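You operate a simulated robot arm through the tools that you are given. There is no shell and no other tool. Be economical: measure what you need, move in short steps, check, and stop when the job is done.

Carry out the task below with a simulated robot arm. There is one attempt and no reset: what you move stays moved.

JOB
Latch the tank lid, stir the glue and feed the glue tray up to MIN.
Fine: latch before the stirrer runs; stir till the streaks are gone, stirrer off, then feed; slide the tray lid shut; spill nothing.

The check looks at the end state, three seconds after you hand in, the way a careful person would. Anything else that was tipped, shoved, dropped, spilled or broken makes it a failure. A push-on lid holds only when it is set on centred and level and pressed home; a screw cap is set on level and turned clockwise until tight.

ROBOT AND FRAMES
A 7-joint arm with a two-finger parallel gripper, fixed in place. Base frame: the origin is at the foot of the arm, x ahead of it, y to its left, z up. Units: m, rad, N and s.
With the tool pointing down near the work surface it reaches from about 0.12 to 0.64 m from the base axis. Its first joint turns from -1.152 to 1.152 rad. Payload 2.4 kg.
The tool frame sits at the grasp point between the pads (the TCP): z along the fingers, y along the line on which they close. The tips reach 0.03 m beyond it. The gripper opens to 0.094 m. The fingers are 0.028 m wide and 0.01 m thick; the gripper's body (0.05 by 0.096 m) begins 0.055 m behind the TCP.
Orientation is that of the tool frame in the base frame, as [roll, pitch, yaw] about the fixed x, y, z axes, in that order (R = Rz(yaw) Ry(pitch) Rx(roll)). With the fingers straight down and closing along the base's y, the tool's x points along the base's -x, its y along +y and its z along -z.

CONTROLS
- The arm moves only by the tool jog_arm. Its argument "rows" is a list that holds one entry, the list of rows, each a list of 7 numbers: the closure, from 0 (fully open) to 1 (shut), then the shift along the tool's x, y, z in cm, then the turn, a rotation vector about the tool's x, y, z in rad. In form: [[[gripper, dx, dy, dz, rx, ry, rz], ...]]. A call has 1 to 10 rows; each row shifts and turns the commanded pose from where the row before left it, along the tool's axes as they then stand. A row lasts 0.2 s, in which the tool goes at most 0.05 m and 0.15 rad; a call with a longer step from one row to the next is refused whole, and so is a gripper value outside its range. Where a pose cannot be reached the arm comes as near as it can. A force on the tool above 40 N (or 10 N above the force at the start of the call, whichever is more), or a blocked arm, ends the call early, and 0.2 s more pass. Each finger travels about 0.153 m/s and halts on what it meets, pressing with about 22 N; the grip force reading is that of the motor and also rises with nothing between the fingers. The clock runs only during rows and for 0.2 s after the last one: add rows that do not move to give the fingers time. The reply holds the time, the measured pose of the TCP, the force on the tool along the base axes, the opening and the grip force, in the units named above and with some noise, and new pictures: "show" is both (left out), scene, wrist or none.
- Cameras (640 x 400 px; columns grow to the right, rows downward): "scene" is fixed at [0.0245, 0.4616, 1.4525]; the picture's right is [-0.87, -0.49, 0.00], its down [-0.23, 0.42, -0.88] and it looks along [0.42, -0.77, -0.48] (base axes); focal length 248 px, centre (320, 200). "wrist" rides on the gripper at [0.076, 0.014, -0.102] in the tool frame; the picture's right is [-0.18, 0.98, 0.00], its down [-0.75, -0.14, -0.64] and it looks along [-0.63, -0.12, 0.77] (tool axes); focal length 243 px, centre (320, 200). There is no depth. A picture from a camera that has moved, and an enlarged one, comes with that camera's place and axes in the base frame and with its lens.
- close_up(camera, box): a new picture of the part [left, top, right, bottom] of that camera's present view, enlarged. No time passes.
- sign_off(): hands the job in; it is judged then, once.

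Work in short steps. Places have to be worked out from the pictures, the camera data and where the tool is seen: move nearer, look again, correct. Check each grasp and each placing, and mend what went wrong. You have 120 turns and 170 pictures in all, those below and enlarged ones among them. Open the gripper and draw the arm clear of the work before you hand the job in, unless the task says otherwise; then end with one line.

The tools are called after "Request:" by a JSON object that holds its "api" and its "payload". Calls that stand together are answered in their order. jog_arm: Moves the arm, as the interface text tells. Its arguments: {"type":"object","properties":{"rows":{"type":"array","items":{"type":"array","items":{"type":"array","items":{"type":"number"}}}},"show":{"type":"string","enum":["both","scene","wrist","none"]}},"required":["rows"]} The other tools are called the same way: close_up (camera, box) takes an enlarged picture of a part of a camera's view; sign_off () hands the job in.

At the start:

```text
t: 0.0
ee_pos: [0.3773, -0.1019, 1.3298]
tool_rot: [3.141, 0.001, -3.141]
contact_force: [-0.1, -0.5, 0.4]
opening: 0.0941
grasp_force: 0.1
```

scene: 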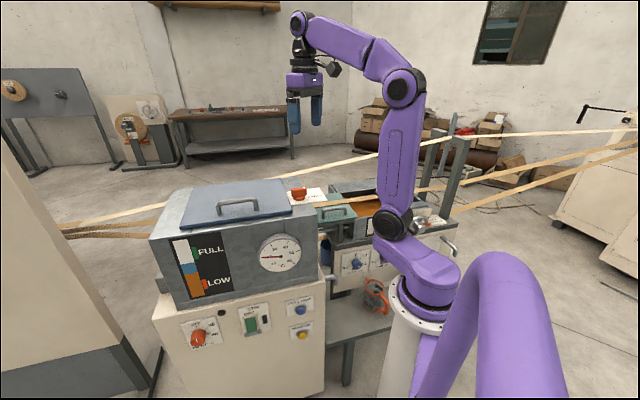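
wrist: 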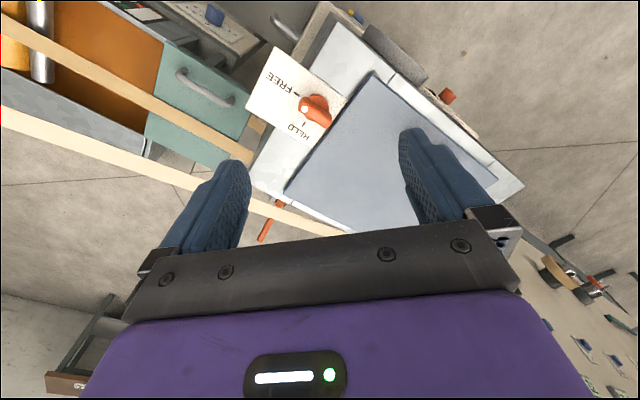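

I'll start by enlarging the key parts of the views to understand the controls.

Request:
{"api": "close_up", "payload": {"camera": "scene", "box": [140, 170, 340, 295]}}

Request:
{"api": "close_up", "payload": {"camera": "scene", "box": [150, 280, 330, 390]}}

Request:
{"api": "close_up", "payload": {"camera": "scene", "box": [280, 170, 470, 320]}}

Request:
{"api": "close_up", "payload": {"camera": "wrist", "box": [0, 0, 400, 250]}}

```text
3.20 times, centred on (240, 232) of scene
camera zoom: at [0.0245, 0.4616, 1.4525], right [-0.87, -0.49, 0.0], down [-0.23, 0.42, -0.88], along [0.42, -0.77, -0.48], focal length 792 px, centre (576, 96)
```

zoom: 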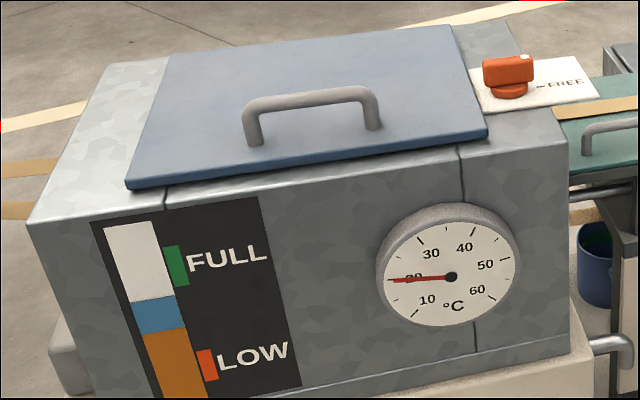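

```text
3.56 times, centred on (240, 335) of scene
camera zoom: at [0.0245, 0.4616, 1.4525], right [-0.87, -0.49, 0.0], down [-0.23, 0.42, -0.88], along [0.42, -0.77, -0.48], focal length 880 px, centre (604, -280)
```

zoom: 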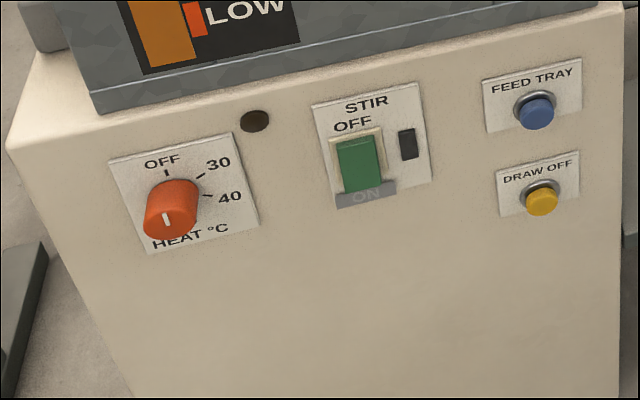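

```text
2.67 times, centred on (375, 245) of scene
camera zoom: at [0.0245, 0.4616, 1.4525], right [-0.87, -0.49, 0.0], down [-0.23, 0.42, -0.88], along [0.42, -0.77, -0.48], focal length 660 px, centre (173, 80)
```

zoom: 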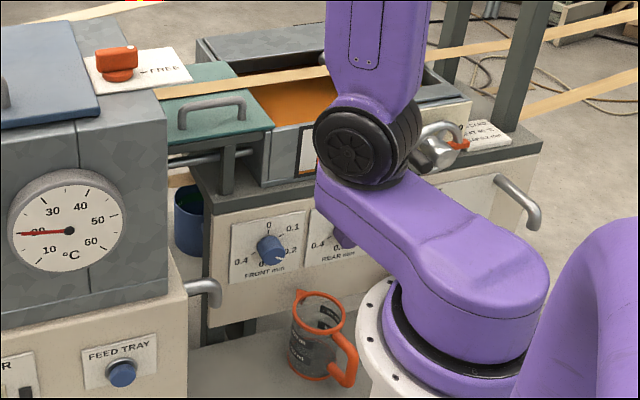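

```text
1.60 times, centred on (200, 125) of wrist
camera zoom: at [0.301, -0.0877, 1.4327], right [0.18, 0.98, 0.0], down [0.75, -0.14, 0.64], along [0.63, -0.12, -0.77], focal length 388 px, centre (512, 320)
```

zoom: 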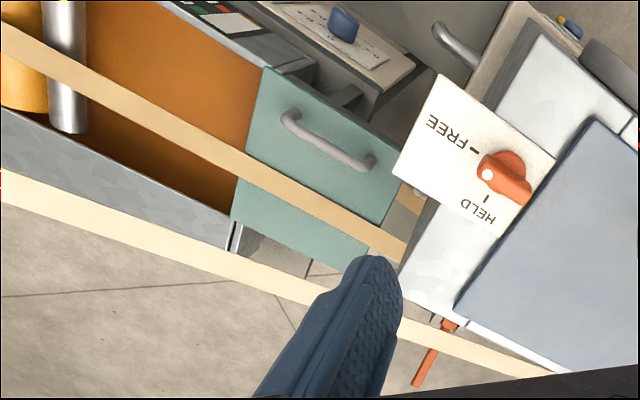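

The knob with FREE/HELD beside the tank lid is the latch, at about (0.42,-0.12,1.09), and its white pointer is toward FREE. I'll move above it and look straight down.

Request:
{"api": "jog_arm", "payload": {"rows": [[[0, -2, -0.8, 3, 0, 0, 0], [0, -2, -0.8, 3, 0, 0, 0], [0, 0, 0, 3, 0, 0, 0], [0, 0, 0, 3, 0, 0, 0], [0, 0, 0, 0, 0, 0, 0]]]}}

Request:
{"api": "close_up", "payload": {"camera": "wrist", "box": [160, 60, 480, 260]}}

```text
t: 1.2
ee_pos: [0.4161, -0.1184, 1.2105]
tool_rot: [3.141, 0.002, 3.141]
contact_force: [0.5, 0.7, 0.7]
opening: 0.094
grasp_force: 0.1
camera wrist: at [0.3411, -0.1036, 1.3149], right [0.18, 0.98, 0.0], down [0.75, -0.14, 0.64], along [0.63, -0.12, -0.77], focal length 243 px, centre (320, 200)
```

scene: 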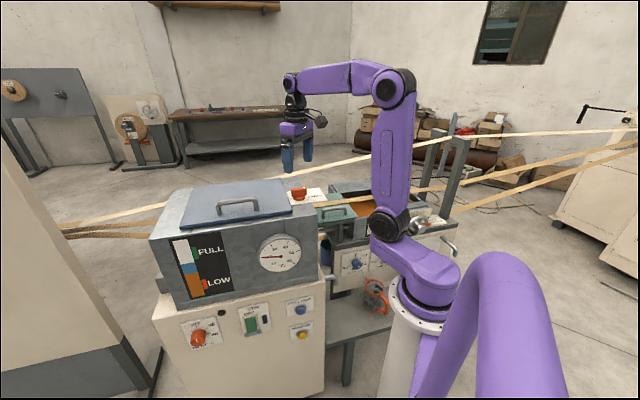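
wrist: 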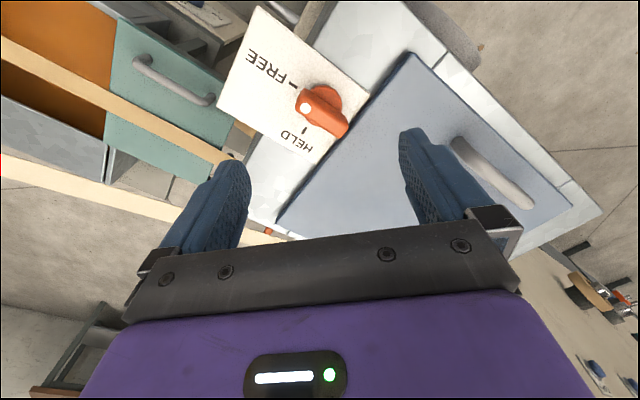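

```text
2.00 times, centred on (320, 160) of wrist
camera zoom: at [0.3411, -0.1036, 1.3149], right [0.18, 0.98, 0.0], down [0.75, -0.14, 0.64], along [0.63, -0.12, -0.77], focal length 485 px, centre (320, 280)
```

zoom: 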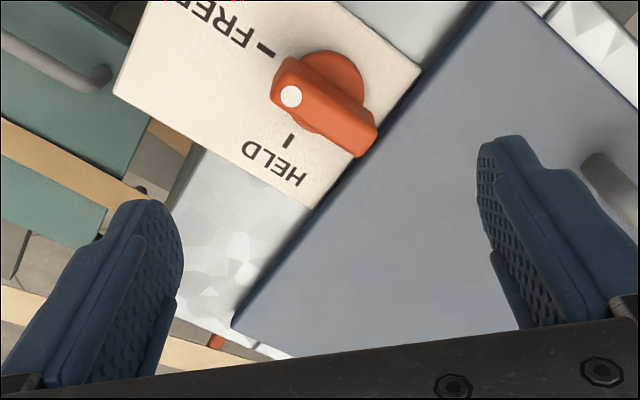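

The blade runs along (0.7,0.7) with its dot at FREE (about -135°), and HELD is at about -45°. I need a +90° turn about base z. I'll first yaw the gripper +45° and narrow it, then look.

Request:
{"api": "jog_arm", "payload": {"rows": [[[0.3, 0, 0, 0, 0, 0, -0.131], [0.4, 0, 0, 0, 0, 0, -0.131], [0.45, 0, 0, 0, 0, 0, -0.131], [0.45, 0, 0, 0, 0, 0, -0.131], [0.45, 0, 0, 0, 0, 0, -0.131], [0.45, 0, 0, 0, 0, 0, -0.131], [0.45, 0, 0, 4, 0, 0, 0], [0.45, 0, 0, 0, 0, 0, 0]]]}}

Request:
{"api": "close_up", "payload": {"camera": "wrist", "box": [160, 60, 480, 260]}}

```text
t: 3.0
ee_pos: [0.4165, -0.1192, 1.1706]
tool_rot: [3.141, 0.001, -2.353]
contact_force: [0.2, 0.0, 0.6]
opening: 0.0516
grasp_force: 0.2
camera wrist: at [0.3522, -0.1631, 1.2743], right [-0.57, 0.82, 0.0], down [0.63, 0.43, 0.64], along [0.53, 0.36, -0.77], focal length 243 px, centre (320, 200)
```

scene: 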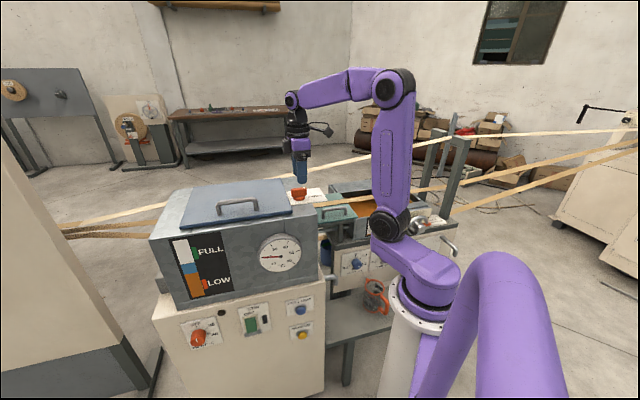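
wrist: 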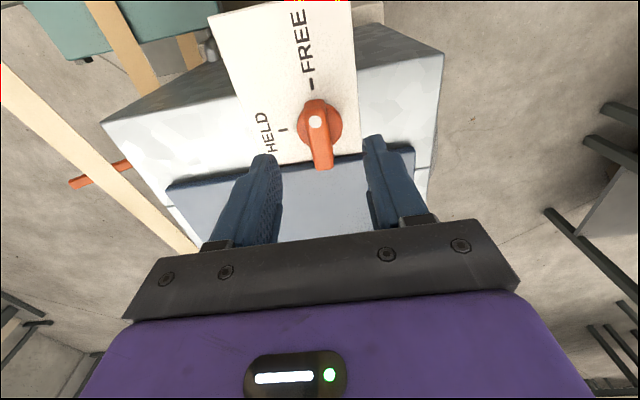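

```text
2.00 times, centred on (320, 160) of wrist
camera zoom: at [0.3522, -0.1631, 1.2743], right [-0.57, 0.82, 0.0], down [0.63, 0.43, 0.64], along [0.53, 0.36, -0.77], focal length 485 px, centre (320, 280)
```

zoom: 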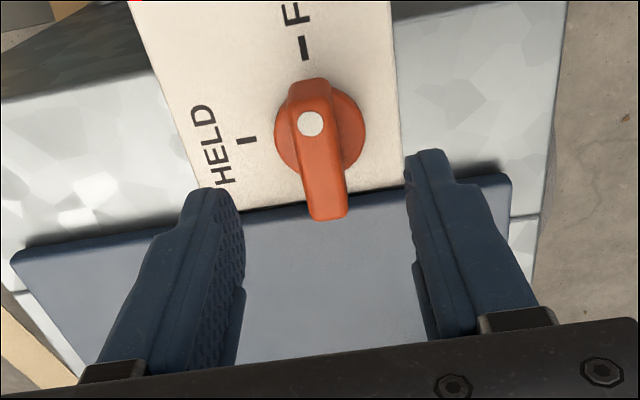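

The gripper is aligned with the blade and centred on it. I'll descend to about z=1.112 and close gently.

Request:
{"api": "jog_arm", "payload": {"rows": [[[0.45, 0, 0, 3, 0, 0, 0], [0.45, 0, 0, 2, 0, 0, 0], [0.45, 0, 0, 0.8, 0, 0, 0], [0.45, 0, 0, 0, 0, 0, 0]]]}}

Request:
{"api": "close_up", "payload": {"camera": "scene", "box": [250, 150, 350, 212]}}

```text
t: 4.0
ee_pos: [0.418, -0.1181, 1.113]
tool_rot: [3.141, 0.001, -2.356]
contact_force: [-0.2, 0.0, -0.2]
opening: 0.0517
grasp_force: 0.1
camera wrist: at [0.3535, -0.1621, 1.2161], right [-0.57, 0.82, 0.0], down [0.63, 0.43, 0.64], along [0.53, 0.36, -0.77], focal length 243 px, centre (320, 200)
```

scene: 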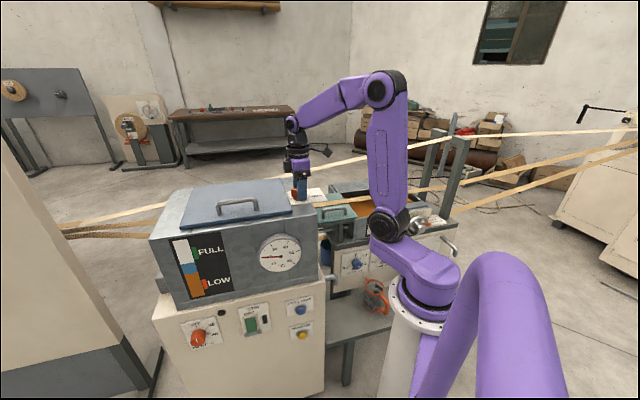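
wrist: 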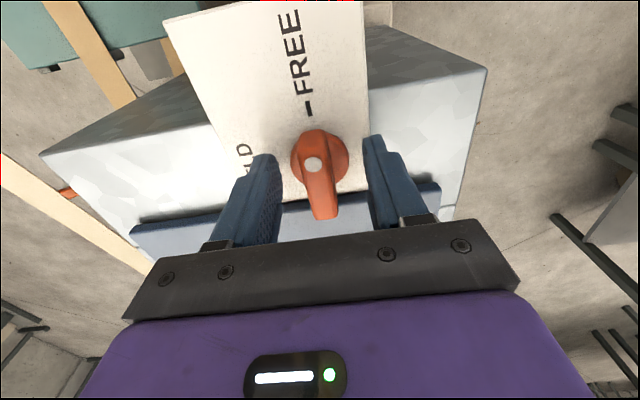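

```text
6.40 times, centred on (300, 181) of scene
camera zoom: at [0.0245, 0.4616, 1.4525], right [-0.87, -0.49, 0.0], down [-0.23, 0.42, -0.88], along [0.42, -0.77, -0.48], focal length 1584 px, centre (448, 322)
```

zoom: 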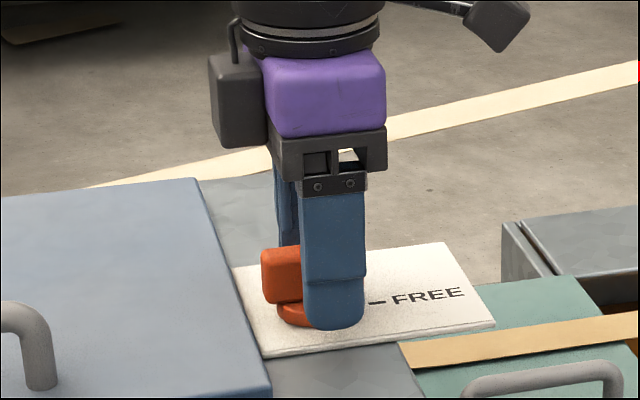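

The fingers straddle the blade but the tips may be level with the disc. I'll raise 0.5 cm, then close.

Request:
{"api": "jog_arm", "payload": {"rows": [[[0.45, 0, 0, -0.5, 0, 0, 0], [0.7, 0, 0, 0, 0, 0, 0], [0.9, 0, 0, 0, 0, 0, 0], [0.9, 0, 0, 0, 0, 0, 0]]], "show": "wrist"}}

```text
t: 5.0
ee_pos: [0.4178, -0.1187, 1.118]
tool_rot: [-3.137, 0.003, -2.356]
contact_force: [11.7, -9.4, -3.6]
opening: 0.0157
grasp_force: 44.7
camera wrist: at [0.3538, -0.1625, 1.2214], right [-0.56, 0.83, 0.0], down [0.63, 0.43, 0.64], along [0.53, 0.36, -0.77], focal length 243 px, centre (320, 200)
```

wrist: 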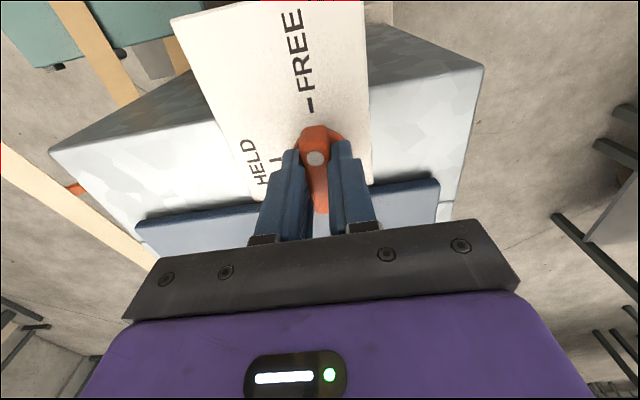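

Gripped, with a small sideways offset load. I'll ease 2 mm and turn +90° toward HELD.

Request:
{"api": "jog_arm", "payload": {"rows": [[[0.9, 0, -0.2, 0, 0, 0, 0], [0.9, 0, 0, 0, 0, 0, -0.15], [0.9, 0, 0, 0, 0, 0, -0.15], [0.9, 0, 0, 0, 0, 0, -0.15], [0.9, 0, 0, 0, 0, 0, -0.15], [0.9, 0, 0, 0, 0, 0, -0.15]]], "show": "wrist"}}

```text
t: 6.4
ee_pos: [0.4206, -0.1203, 1.117]
tool_rot: [-3.137, -0.004, -1.604]
contact_force: [12.0, -8.8, 25.6]
opening: 0.0162
grasp_force: 44.5
camera wrist: at [0.4031, -0.1954, 1.2208], right [-0.98, 0.22, -0.01], down [0.16, 0.75, 0.64], along [0.14, 0.63, -0.77], focal length 243 px, centre (320, 200)
```

wrist: 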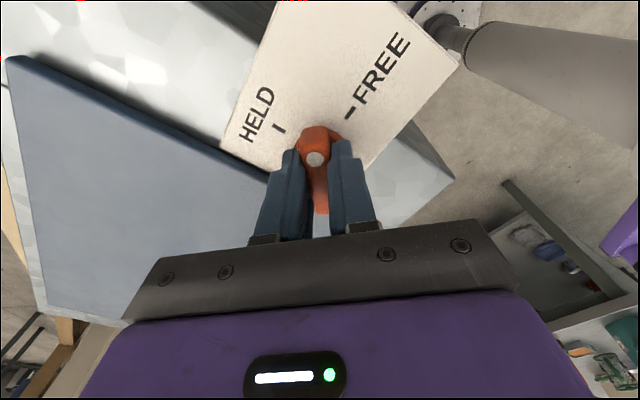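

The knob is turning with the grip. I'll relieve the upward load a little and finish the remaining ~0.82 rad.

Request:
{"api": "jog_arm", "payload": {"rows": [[[0.9, 0, 0, -0.15, 0, 0, -0.1], [0.9, 0, 0, 0, 0, 0, -0.15], [0.9, 0, 0, 0, 0, 0, -0.15], [0.9, 0, 0, 0, 0, 0, -0.15], [0.9, 0, 0, 0, 0, 0, -0.15], [0.9, 0, 0, 0, 0, 0, -0.12], [0.9, 0, 0, 0, 0, 0, 0]]], "show": "wrist"}}

```text
t: 7.3
ee_pos: [0.4219, -0.1201, 1.1167]
tool_rot: [-3.133, -0.007, -1.126]
contact_force: [13.2, -2.9, -8.4]
opening: 0.0158
grasp_force: 45.0
stopped in row 4: the force on the tool passed its limit (the readings are from after the stop); the commanded pose is now the measured one
camera wrist: at [0.4406, -0.1941, 1.2213], right [-0.97, -0.26, -0.01], down [-0.2, 0.74, 0.64], along [-0.16, 0.62, -0.77], focal length 243 px, centre (320, 200)
```

wrist: 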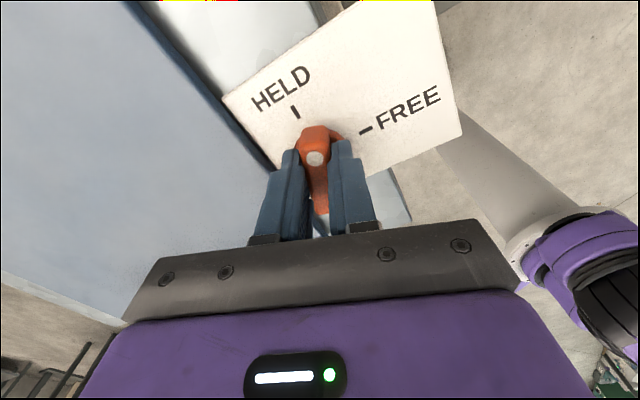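

The turn stopped on side load at about 70°. The commanded pose has reset, so I'll continue in smaller steps.

Request:
{"api": "jog_arm", "payload": {"rows": [[[0.9, 0, 0, 0, 0, 0, -0.08], [0.9, 0, 0, 0, 0, 0, -0.08], [0.9, 0, 0, 0, 0, 0, -0.08], [0.9, 0, 0, 0, 0, 0, -0.08], [0.9, 0, 0, 0, 0, 0, -0.04]]], "show": "wrist"}}

```text
t: 8.6
ee_pos: [0.4232, -0.1193, 1.1177]
tool_rot: [-3.133, -0.01, -0.77]
contact_force: [23.5, 3.9, -12.1]
opening: 0.0158
grasp_force: 45.0
camera wrist: at [0.466, -0.1818, 1.2216], right [-0.82, -0.58, -0.01], down [-0.45, 0.63, 0.64], along [-0.36, 0.52, -0.77], focal length 243 px, centre (320, 200)
```

wrist: 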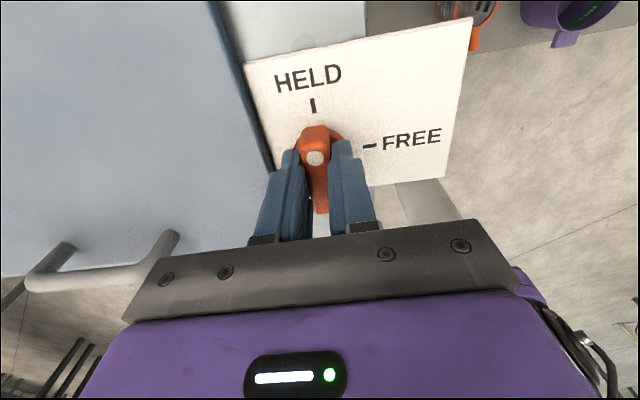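

The pointer lines up with HELD. I'll open slightly, rise, and look at the knob.

Request:
{"api": "jog_arm", "payload": {"rows": [[[0.6, 0, 0, 0, 0, 0, 0], [0.6, 0, 0, 0, 0, 0, 0], [0.6, 0, 0, -3, 0, 0, 0], [0.6, 0, 0, -4, 0, 0, 0], [0.6, 0, 0, -4, 0, 0, 0], [0.6, 0, 0, 0, 0, 0, 0]]]}}

Request:
{"api": "close_up", "payload": {"camera": "wrist", "box": [160, 60, 480, 260]}}

```text
t: 9.9
ee_pos: [0.4214, -0.1188, 1.2302]
tool_rot: [-3.137, -0.009, -0.768]
contact_force: [0.6, 0.2, -0.2]
opening: 0.0377
grasp_force: 0.1
camera wrist: at [0.4646, -0.1825, 1.3332], right [-0.82, -0.58, -0.01], down [-0.45, 0.63, 0.64], along [-0.36, 0.52, -0.77], focal length 243 px, centre (320, 200)
```

scene: 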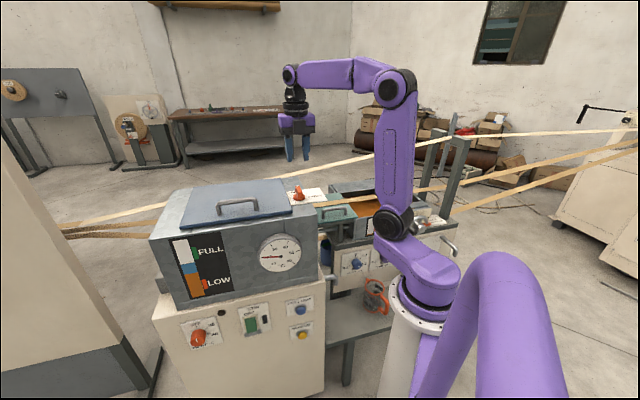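
wrist: 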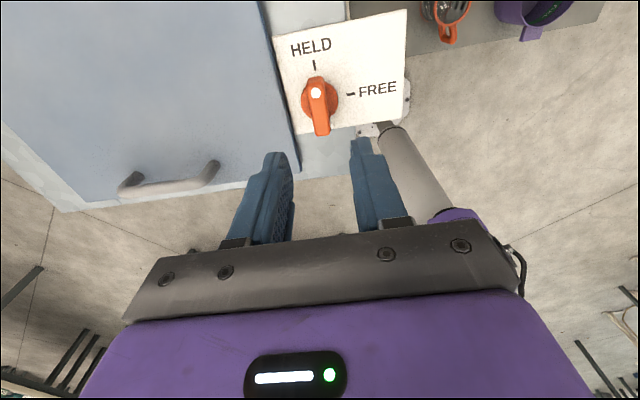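

```text
2.00 times, centred on (320, 160) of wrist
camera zoom: at [0.4646, -0.1825, 1.3332], right [-0.82, -0.58, -0.01], down [-0.45, 0.63, 0.64], along [-0.36, 0.52, -0.77], focal length 485 px, centre (320, 280)
```

zoom: 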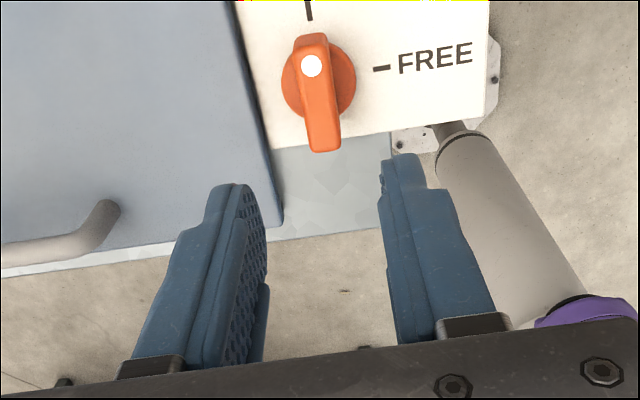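

The latch is at HELD. Next I rotate the wrist back and move to view the glue tray and its gauge.

Request:
{"api": "jog_arm", "payload": {"rows": [[[0.6, 0, 0, -2, 0, 0, 0.15], [0.6, 0, 0, 0, 0, 0, 0.15], [0.6, 0, 0, 0, 0, 0, 0.15], [0.6, 0, 0, 0, 0, 0, 0.15], [0.6, 0, 0, 0, 0, 0, 0.15], [0.6, 0, 0, 0, 0, 0, 0.15], [0.6, 0, 0, 0, 0, 0, 0.15], [0.6, 0, 0, 0, 0, 0, 0.15], [0.6, 0, 0, 0, 0, 0, 0.15], [0.6, 0, 0, 0, 0, 0, 0.15]]], "show": "none"}}

Request:
{"api": "jog_arm", "payload": {"rows": [[[0.6, 4, 0, 0, 0, 0, 0], [0.6, 4, 0, 0, 0, 0, 0], [0.6, 4, 0, 0, 0, 0, 0], [0.6, 0, 0, 0, 0, 0, 0.1]]], "show": "wrist"}}

```text
t: 12.2
ee_pos: [0.4192, -0.121, 1.2478]
tool_rot: [-3.132, 0.005, -2.27]
contact_force: [0.2, 0.1, -0.7]
opening: 0.0374
grasp_force: 0.1
```

```text
t: 13.2
ee_pos: [0.3418, -0.2131, 1.2443]
tool_rot: [-3.136, 0.008, -2.369]
contact_force: [-0.9, 0.4, -0.3]
opening: 0.0378
grasp_force: 0.1
camera wrist: at [0.2765, -0.2546, 1.3474], right [-0.55, 0.83, -0.01], down [0.63, 0.43, 0.65], along [0.54, 0.36, -0.76], focal length 243 px, centre (320, 200)
```

wrist: 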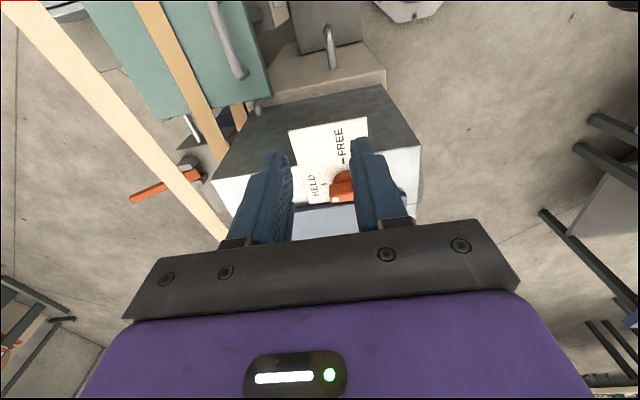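

The camera faces the tank now. I'll rotate on so it looks toward the tray from the robot side.

Request:
{"api": "jog_arm", "payload": {"rows": [[[0.6, 0, 0, 0, 0, 0, 0.15], [0.6, 0, 0, 0, 0, 0, 0.15], [0.6, 0, 0, 0, 0, 0, 0.15], [0.6, 0, 0, 0, 0, 0, 0.15], [0.6, 0, 0, 0, 0, 0, 0.15], [0.6, 0, 0, 0, 0, 0, 0.15], [0.6, 0, 0, 0, 0, 0, 0.15], [0.6, 0, 0, 0, 0, 0, 0.15], [0.6, 0, 0, 0, 0, 0, 0.15], [0.6, 0, 0, 0, 0, 0, 0.15]]]}}

Request:
{"api": "close_up", "payload": {"camera": "wrist", "box": [0, 0, 400, 250]}}

```text
t: 15.3
ee_pos: [0.3427, -0.211, 1.2479]
tool_rot: [3.135, 0.008, 2.415]
contact_force: [0.4, 0.9, -0.9]
opening: 0.0372
grasp_force: 0.0
camera wrist: at [0.2937, -0.1489, 1.3504], right [0.79, 0.61, 0.01], down [0.46, -0.61, 0.65], along [0.4, -0.51, -0.76], focal length 243 px, centre (320, 200)
```

scene: 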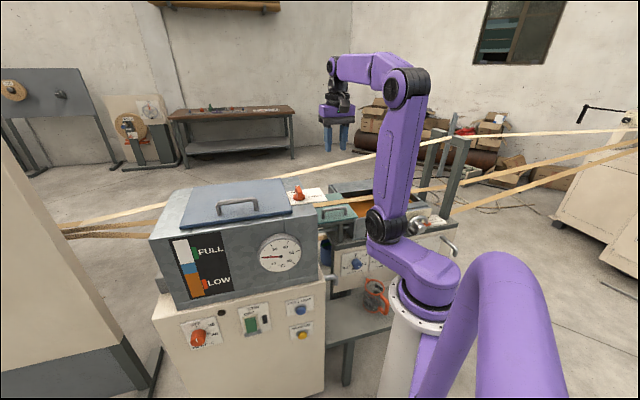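
wrist: 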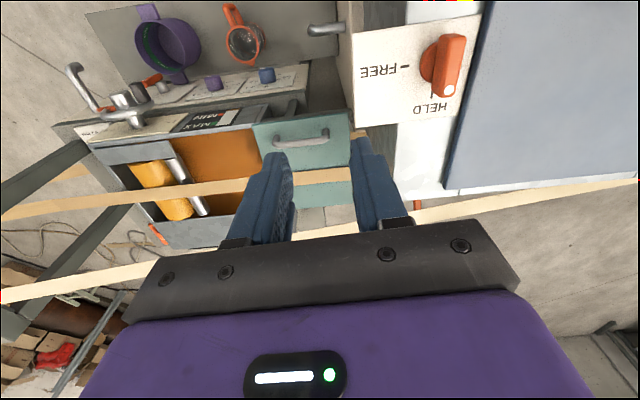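

```text
1.60 times, centred on (200, 125) of wrist
camera zoom: at [0.2937, -0.1489, 1.3504], right [0.79, 0.61, 0.01], down [0.46, -0.61, 0.65], along [0.4, -0.51, -0.76], focal length 388 px, centre (512, 320)
```

zoom: 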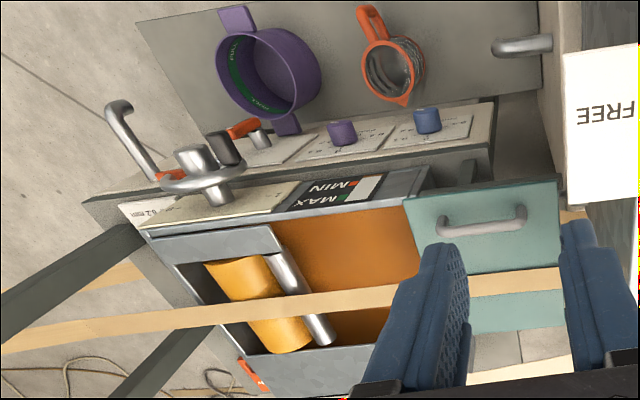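

The tray gauge shows MIN/MAX ticks with a white sight tube. I'll zoom on the gauge and on the taps near the tray.

Request:
{"api": "close_up", "payload": {"camera": "wrist", "box": [40, 40, 200, 140]}}

Request:
{"api": "close_up", "payload": {"camera": "wrist", "box": [160, 60, 320, 160]}}

Request:
{"api": "close_up", "payload": {"camera": "wrist", "box": [100, 150, 260, 250]}}

Request:
{"api": "close_up", "payload": {"camera": "scene", "box": [300, 170, 480, 282]}}

```text
4.00 times, centred on (120, 90) of wrist
camera zoom: at [0.2937, -0.1489, 1.3504], right [0.79, 0.61, 0.01], down [0.46, -0.61, 0.65], along [0.4, -0.51, -0.76], focal length 970 px, centre (1120, 640)
```

zoom: 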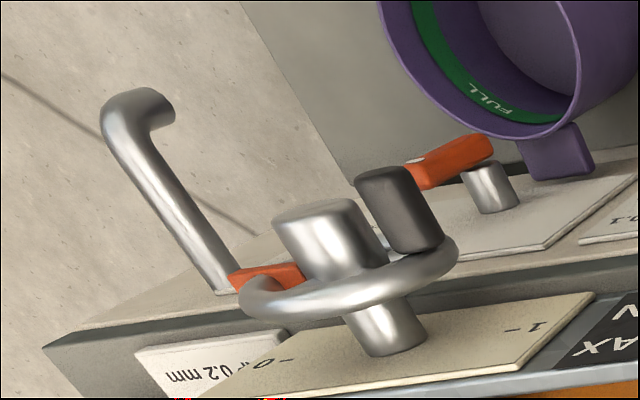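

```text
4.00 times, centred on (240, 110) of wrist
camera zoom: at [0.2937, -0.1489, 1.3504], right [0.79, 0.61, 0.01], down [0.46, -0.61, 0.65], along [0.4, -0.51, -0.76], focal length 970 px, centre (640, 560)
```

zoom: 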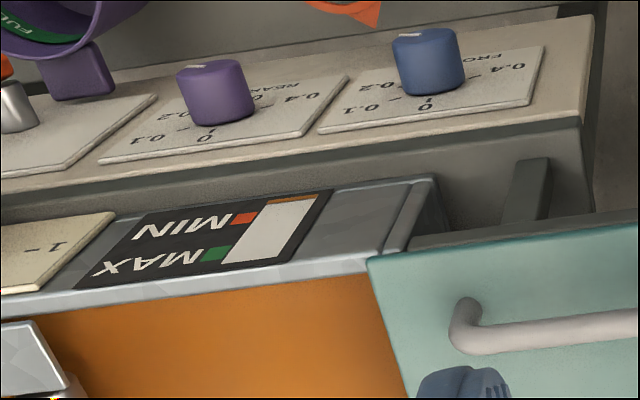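

```text
4.00 times, centred on (180, 200) of wrist
camera zoom: at [0.2937, -0.1489, 1.3504], right [0.79, 0.61, 0.01], down [0.46, -0.61, 0.65], along [0.4, -0.51, -0.76], focal length 970 px, centre (880, 200)
```

zoom: 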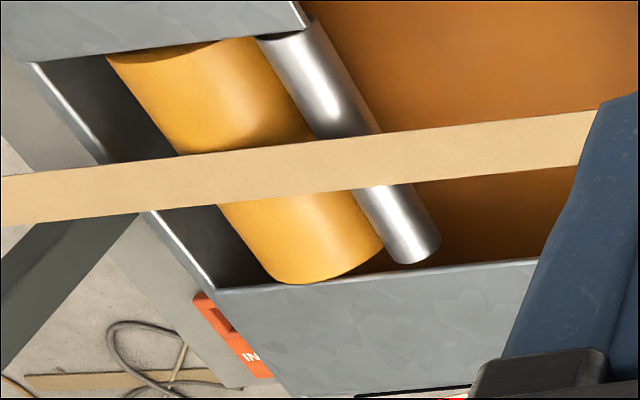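

```text
3.56 times, centred on (390, 226) of scene
camera zoom: at [0.0245, 0.4616, 1.4525], right [-0.87, -0.49, 0.0], down [-0.23, 0.42, -0.88], along [0.42, -0.77, -0.48], focal length 880 px, centre (71, 108)
```

zoom: 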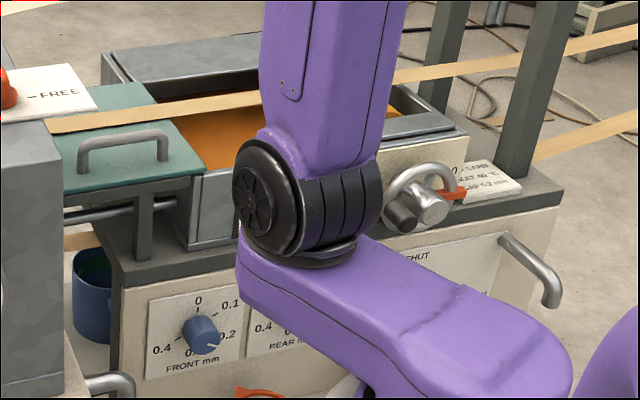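

The gauge is below MIN. There's also a tap lever with a SHUT label that I want to check once the arm is out of the way. I'll swing the wrist back so the camera will sit above the fingers when they point at the panel.

Request:
{"api": "jog_arm", "payload": {"rows": [[[0.6, 0, 0, 0, 0, 0, -0.15], [0.6, 0, 0, 0, 0, 0, -0.15], [0.6, 0, 0, 0, 0, 0, -0.15], [0.6, 0, 0, 0, 0, 0, -0.15], [0.6, 0, 0, 0, 0, 0, -0.15], [0.6, 0, 0, 0, 0, 0, -0.15], [0.6, 0, 0, 0, 0, 0, -0.15], [0.6, 0, 0, 0, 0, 0, -0.15], [0.6, 0, 0, 0, 0, 0, -0.15], [0.6, 0, 0, 0, 0, 0, -0.15]]], "show": "none"}}

Request:
{"api": "jog_arm", "payload": {"rows": [[[0.6, 0, 0, 0, 0, 0, -0.15], [0.6, 0, 0, 0, 0, 0, -0.15], [0.6, 0, 0, 0, 0, 0, -0.15], [0.6, 0, 0, 0, 0, 0, -0.15], [0.6, 0, 0, 0, 0, 0, -0.15], [0.6, 0, 0, 0, 0, 0, -0.15], [0.6, 0, 0, 0, 0, 0, -0.15], [0.6, 0, 0, 0, 0, 0, -0.15], [0.6, 0, 0, 0, 0, 0, -0.15], [0.6, 0, 0, 0, 0, 0, -0.15]]], "show": "none"}}

```text
t: 17.6
ee_pos: [0.3437, -0.212, 1.2465]
tool_rot: [-3.132, 0.007, -2.365]
contact_force: [0.6, -0.5, -0.2]
opening: 0.0375
grasp_force: 0.0
```

```text
t: 19.8
ee_pos: [0.3436, -0.212, 1.246]
tool_rot: [-3.135, -0.008, -0.862]
contact_force: [-0.2, -0.7, 0.2]
opening: 0.0374
grasp_force: 0.0
```

Now translate to in front of the tank panel, staying above the tank.

Request:
{"api": "jog_arm", "payload": {"rows": [[[0.6, -3.63, -2.06, 0, 0, 0, 0], [0.6, -3.63, -2.06, 0, 0, 0, 0], [0.6, -3.63, -2.06, 0, 0, 0, 0], [0.6, -3.63, -2.06, 0, 0, 0, 0], [0.6, -3.63, -2.06, 0, 0, 0, 0], [0.6, -3.63, -2.06, 0, 0, 0, 0], [0.6, -3.63, -2.06, 0, 0, 0, 0], [0.6, -3.63, -2.06, 0, 0, 0, 0], [0.6, -3.63, -2.06, 0, 0, 0, 0], [0.6, -3.63, -2.06, 0, 0, 0, 0]]]}}

Request:
{"api": "close_up", "payload": {"camera": "scene", "box": [300, 170, 480, 282]}}

```text
t: 21.9
ee_pos: [0.2657, 0.1992, 1.2494]
tool_rot: [-3.134, -0.009, -0.87]
contact_force: [0.3, -1.1, -1.1]
opening: 0.0376
grasp_force: 0.1
camera wrist: at [0.3026, 0.1322, 1.3534], right [-0.87, -0.49, -0.01], down [-0.38, 0.67, 0.64], along [-0.31, 0.56, -0.77], focal length 243 px, centre (320, 200)
```

scene: 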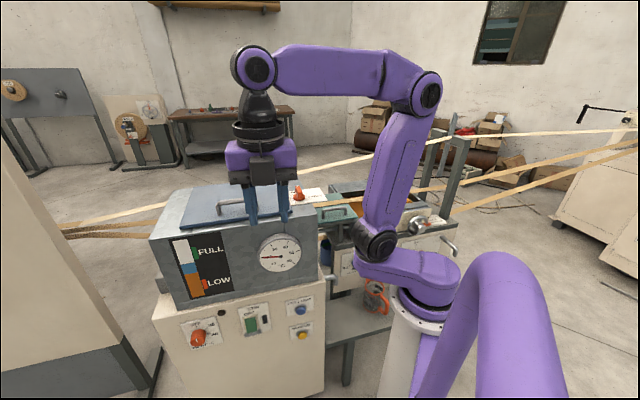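
wrist: 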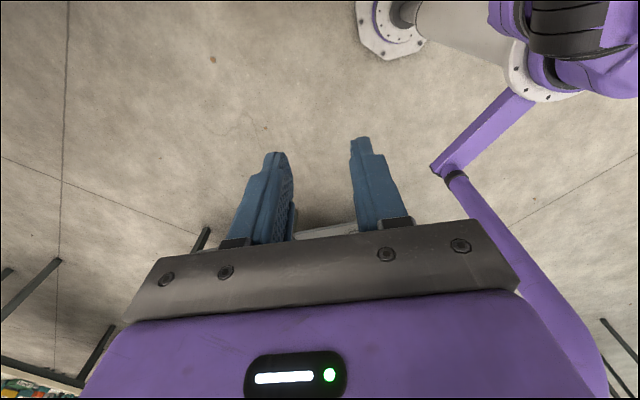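

```text
3.56 times, centred on (390, 226) of scene
camera zoom: at [0.0245, 0.4616, 1.4525], right [-0.87, -0.48, 0.0], down [-0.23, 0.42, -0.88], along [0.42, -0.77, -0.48], focal length 880 px, centre (71, 108)
```

zoom: 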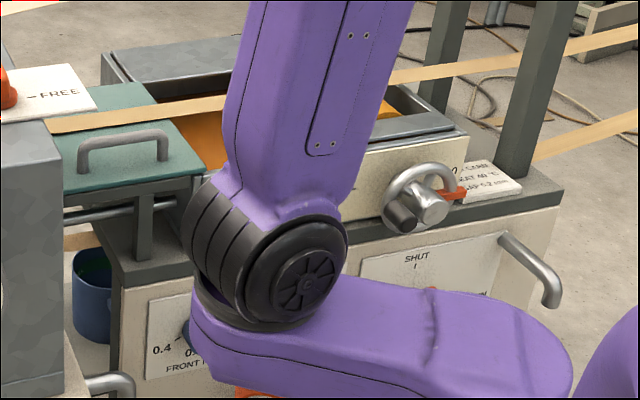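

The tap label reads SHUT (up) and OPEN (side), and the earlier wrist view suggests its lever points sideways, so I must check it before feeding. First I tilt the tool to face the panel for the stir switch.

Request:
{"api": "jog_arm", "payload": {"rows": [[[0.6, 0, 0, 0, 0, 0, -0.085], [0.7, 0, 0, 0, 0, 0.15, 0], [0.8, 0, 0, 0, 0, 0.15, 0], [0.9, 0, 0, 0, 0, 0.15, 0], [1, 0, 0, 0, 0, 0.15, 0], [1, 0, 0, 0, 0, 0.15, 0], [1, 0, 0, 0, 0, 0.15, 0], [1, 0, 0, 0, 0, 0.15, 0], [1, 0, 0, 0, 0, 0.15, 0]]]}}

```text
t: 23.9
ee_pos: [0.2645, 0.1994, 1.2443]
tool_rot: [-3.122, -1.21, -0.801]
contact_force: [0.0, 0.0, 0.5]
opening: 0.0001
grasp_force: 22.5
camera wrist: at [0.2053, 0.2376, 1.3541], right [-0.74, -0.65, -0.18], down [-0.51, 0.71, -0.48], along [0.44, -0.26, -0.86], focal length 243 px, centre (320, 200)
```

scene: 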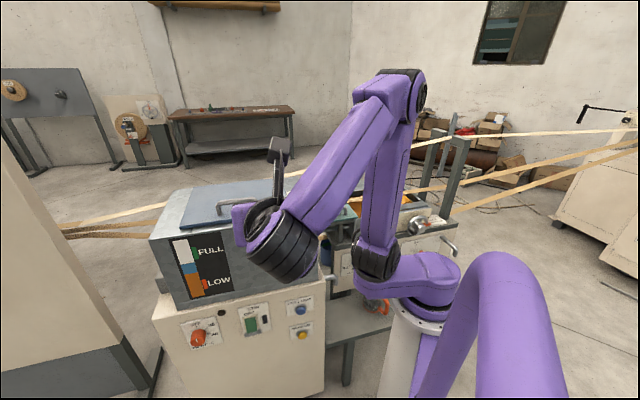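
wrist: 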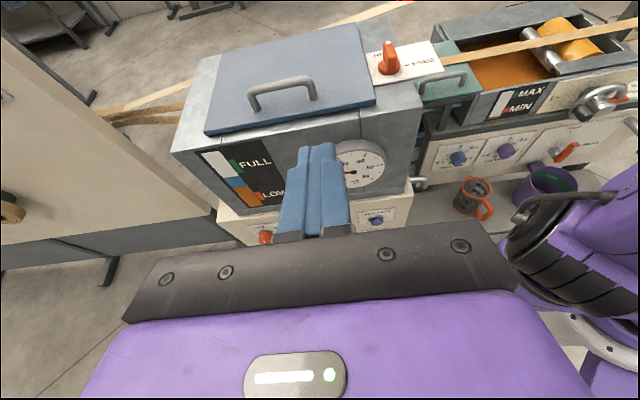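

Excellent view. Zoom on the tap, the gauge and the tank.

Request:
{"api": "close_up", "payload": {"camera": "wrist", "box": [480, 70, 640, 170]}}

Request:
{"api": "close_up", "payload": {"camera": "wrist", "box": [200, 130, 440, 280]}}

```text
4.00 times, centred on (560, 120) of wrist
camera zoom: at [0.2053, 0.2376, 1.3541], right [-0.74, -0.65, -0.18], down [-0.51, 0.71, -0.48], along [0.44, -0.26, -0.86], focal length 970 px, centre (-640, 520)
```

zoom: 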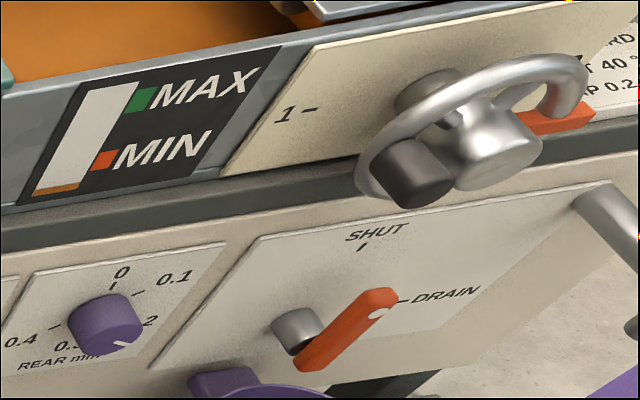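

```text
2.67 times, centred on (320, 205) of wrist
camera zoom: at [0.2053, 0.2376, 1.3541], right [-0.74, -0.65, -0.18], down [-0.51, 0.71, -0.48], along [0.44, -0.26, -0.86], focal length 647 px, centre (320, 187)
```

zoom: 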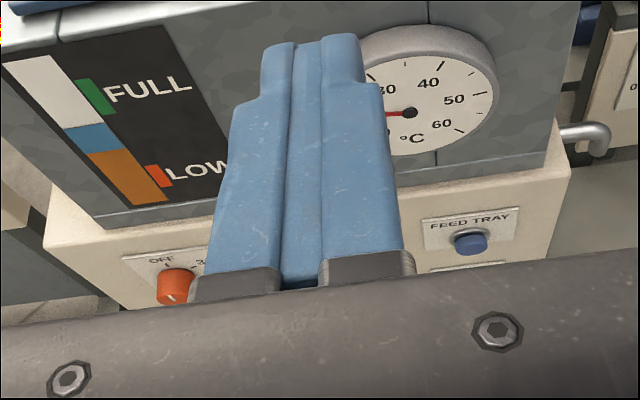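

The tap lever is on DRAIN, so it must be turned to SHUT before feeding. First the stirrer: I move down to face the STIR switch with a standoff.

Request:
{"api": "jog_arm", "payload": {"rows": [[[1, -3.8, -0.76, 2.4, 0, 0, 0], [1, -3.8, -0.76, 2.4, 0, 0, 0], [1, -3.8, -0.76, 2.4, 0, 0, 0], [1, -3.8, -0.76, 2.4, 0, 0, 0], [1, -3.8, -0.76, 2.4, 0, 0, 0], [1, -3.8, -0.76, 2.4, 0, 0, 0], [1, -3.8, -0.76, 2.4, 0, 0, 0], [1, -3.8, -0.76, 1.4, 0, 0, 0], [1, -3.8, -0.76, 0.4, 0, 0, 0]]]}}

```text
t: 25.9
ee_pos: [0.3505, 0.2093, 0.8617]
tool_rot: [-3.122, -1.206, -0.805]
contact_force: [0.5, -0.1, -0.3]
opening: 0.0002
grasp_force: 22.5
camera wrist: at [0.2912, 0.2487, 0.9697], right [-0.74, -0.65, -0.18], down [-0.51, 0.72, -0.47], along [0.44, -0.26, -0.86], focal length 243 px, centre (320, 200)
```

scene: 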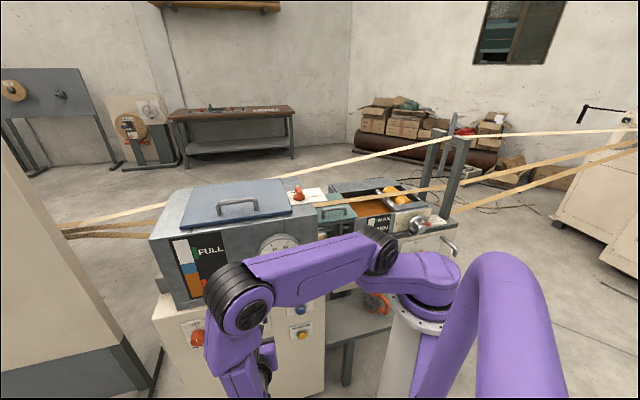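
wrist: 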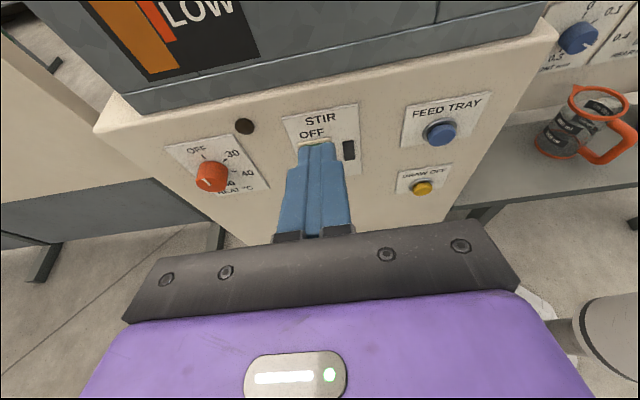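

Feed button triangulates to (0.360,-0.002,0.708); the stir rocker is about (0.48,0.11,0.68) but behind the fingers. I'll shift sideways and lower to see it clearly.

Request:
{"api": "jog_arm", "payload": {"rows": [[[1, -3, 3, 0, 0, 0, 0], [1, -3, 3, 0, 0, 0, 0], [1, -2, 0, 0, 0, 0, 0], [1, 0, 0, 0, 0, 0, 0]]], "show": "wrist"}}

Request:
{"api": "close_up", "payload": {"camera": "wrist", "box": [140, 60, 300, 160]}}

```text
t: 26.9
ee_pos: [0.2889, 0.1884, 0.784]
tool_rot: [-3.125, -1.207, -0.803]
contact_force: [-0.6, 0.7, -0.1]
opening: 0.0001
grasp_force: 21.9
camera wrist: at [0.2299, 0.2259, 0.8922], right [-0.74, -0.65, -0.18], down [-0.51, 0.71, -0.48], along [0.44, -0.26, -0.86], focal length 243 px, centre (320, 200)
```

wrist: 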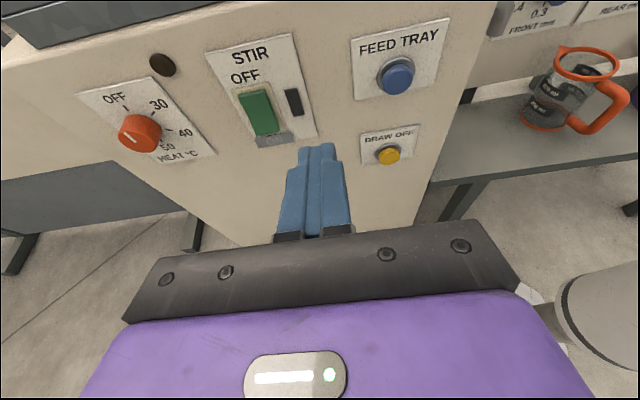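

```text
4.00 times, centred on (220, 110) of wrist
camera zoom: at [0.2299, 0.2259, 0.8922], right [-0.74, -0.65, -0.18], down [-0.51, 0.71, -0.48], along [0.44, -0.26, -0.86], focal length 970 px, centre (720, 560)
```

zoom: 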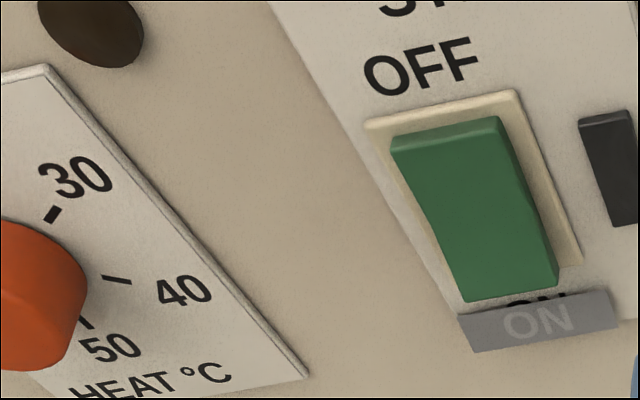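

The rocker is at (0.478,0.117), z 0.665–0.72, with the bottom (ON) end proud. I'll go to a standoff in front of its lower end.

Request:
{"api": "jog_arm", "payload": {"rows": [[[1, -1.75, -2.16, 3.28, 0, 0, 0], [1, -1.75, -2.16, 3.28, 0, 0, 0], [1, -1.75, -2.16, 3.28, 0, 0, 0], [1, -1.75, -2.16, 3.28, 0, 0, 0], [1, 0, 0, 0, 0, 0, 0]]]}}

Request:
{"api": "close_up", "payload": {"camera": "wrist", "box": [220, 80, 420, 205]}}

```text
t: 28.1
ee_pos: [0.4206, 0.1844, 0.6735]
tool_rot: [-3.125, -1.207, -0.8]
contact_force: [0.5, 0.1, -0.1]
opening: 0.0
grasp_force: 22.3
camera wrist: at [0.3619, 0.2229, 0.7816], right [-0.74, -0.65, -0.18], down [-0.51, 0.71, -0.48], along [0.44, -0.26, -0.86], focal length 243 px, centre (320, 200)
```

scene: 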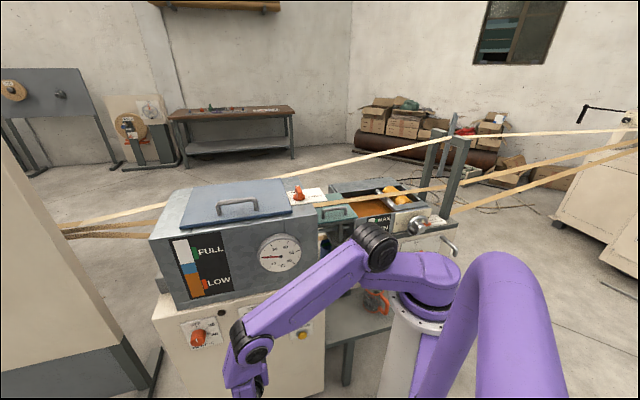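
wrist: 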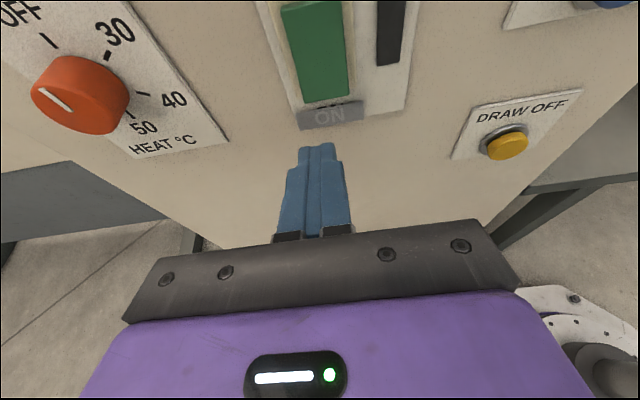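

```text
3.20 times, centred on (320, 142) of wrist
camera zoom: at [0.3619, 0.2229, 0.7816], right [-0.74, -0.65, -0.18], down [-0.51, 0.71, -0.48], along [0.44, -0.26, -0.86], focal length 776 px, centre (320, 384)
```

zoom: 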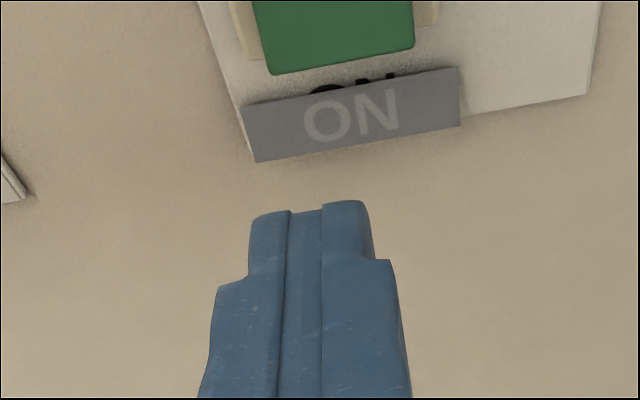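

The tip's upper edge is at z≈0.676, 5 cm short of the rocker and 6 mm off to the left. I'll correct and press forward gently in small steps.

Request:
{"api": "jog_arm", "payload": {"rows": [[[1, 0, 0.6, 0, 0, 0, 0], [1, 0.71, 0, 1.87, 0, 0, 0], [1, 0.71, 0, 1.87, 0, 0, 0], [1, 0.14, 0, 0.37, 0, 0, 0], [1, 0.14, 0, 0.37, 0, 0, 0], [1, 0.14, 0, 0.37, 0, 0, 0], [1, 0.14, 0, 0.37, 0, 0, 0]]], "show": "wrist"}}

Request:
{"api": "close_up", "payload": {"camera": "wrist", "box": [220, 50, 420, 175]}}

```text
t: 29.8
ee_pos: [0.4542, 0.1415, 0.6743]
tool_rot: [-3.126, -1.208, -0.789]
contact_force: [-33.6, 20.6, 3.2]
opening: 0.0001
grasp_force: 22.5
camera wrist: at [0.3943, 0.1805, 0.7823], right [-0.73, -0.66, -0.18], down [-0.52, 0.71, -0.47], along [0.44, -0.26, -0.86], focal length 243 px, centre (320, 200)
```

wrist: 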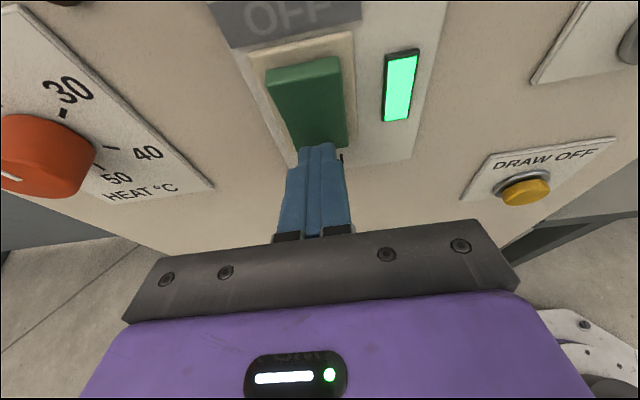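

```text
3.20 times, centred on (320, 112) of wrist
camera zoom: at [0.3943, 0.1805, 0.7823], right [-0.73, -0.66, -0.18], down [-0.52, 0.71, -0.47], along [0.44, -0.26, -0.86], focal length 776 px, centre (320, 480)
```

zoom: 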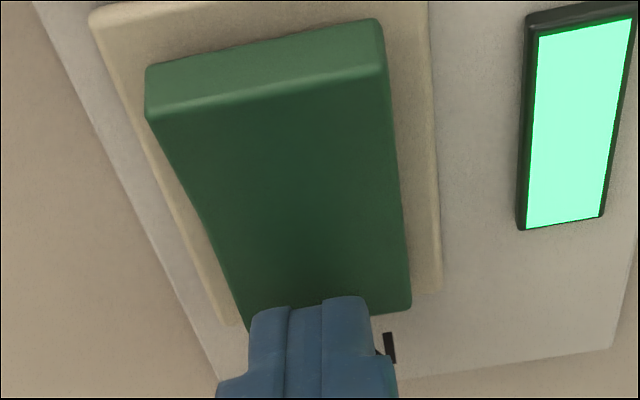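

The rocker flipped and the lamp is lit, so the stirrer is running. I back away and look at the tank.

Request:
{"api": "jog_arm", "payload": {"rows": [[[1, 0, 0, -2, 0, 0, 0], [1, 0, 0, -4, 0, 0, 0], [1, 0, 0, -4, 0, 0, 0], [1, 0, 0, -4, 0, 0, 0]]]}}

Request:
{"api": "close_up", "payload": {"camera": "scene", "box": [140, 180, 340, 305]}}

```text
t: 30.8
ee_pos: [0.362, 0.229, 0.7284]
tool_rot: [-3.126, -1.209, -0.798]
contact_force: [0.2, 0.6, 0.1]
opening: 0.0
grasp_force: 22.4
camera wrist: at [0.3026, 0.2677, 0.8366], right [-0.74, -0.65, -0.18], down [-0.51, 0.71, -0.48], along [0.44, -0.26, -0.86], focal length 243 px, centre (320, 200)
```

scene: 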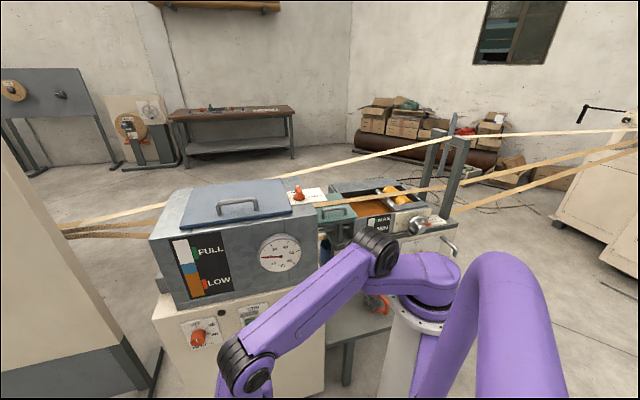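
wrist: 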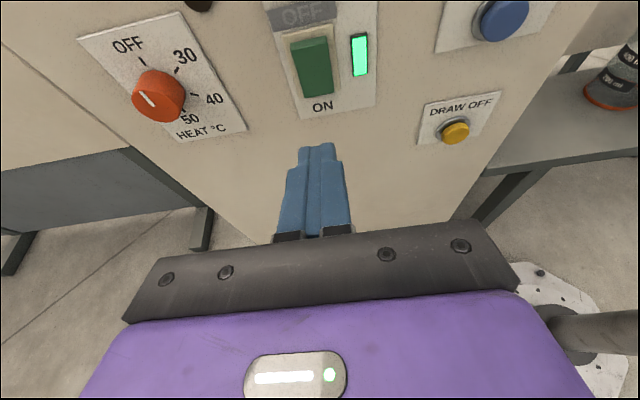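

```text
3.20 times, centred on (240, 242) of scene
camera zoom: at [0.0245, 0.4616, 1.4525], right [-0.87, -0.48, 0.0], down [-0.23, 0.42, -0.88], along [0.42, -0.77, -0.48], focal length 792 px, centre (576, 64)
```

zoom: 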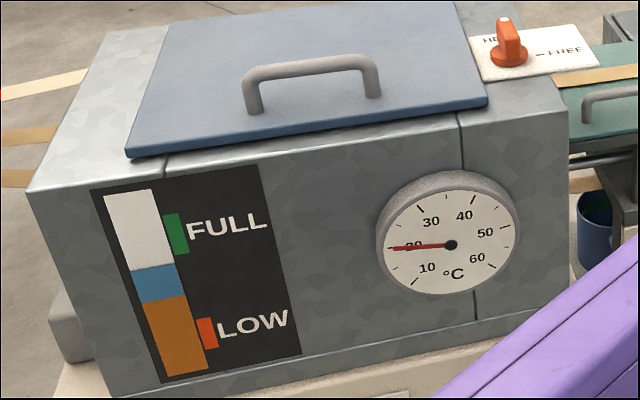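

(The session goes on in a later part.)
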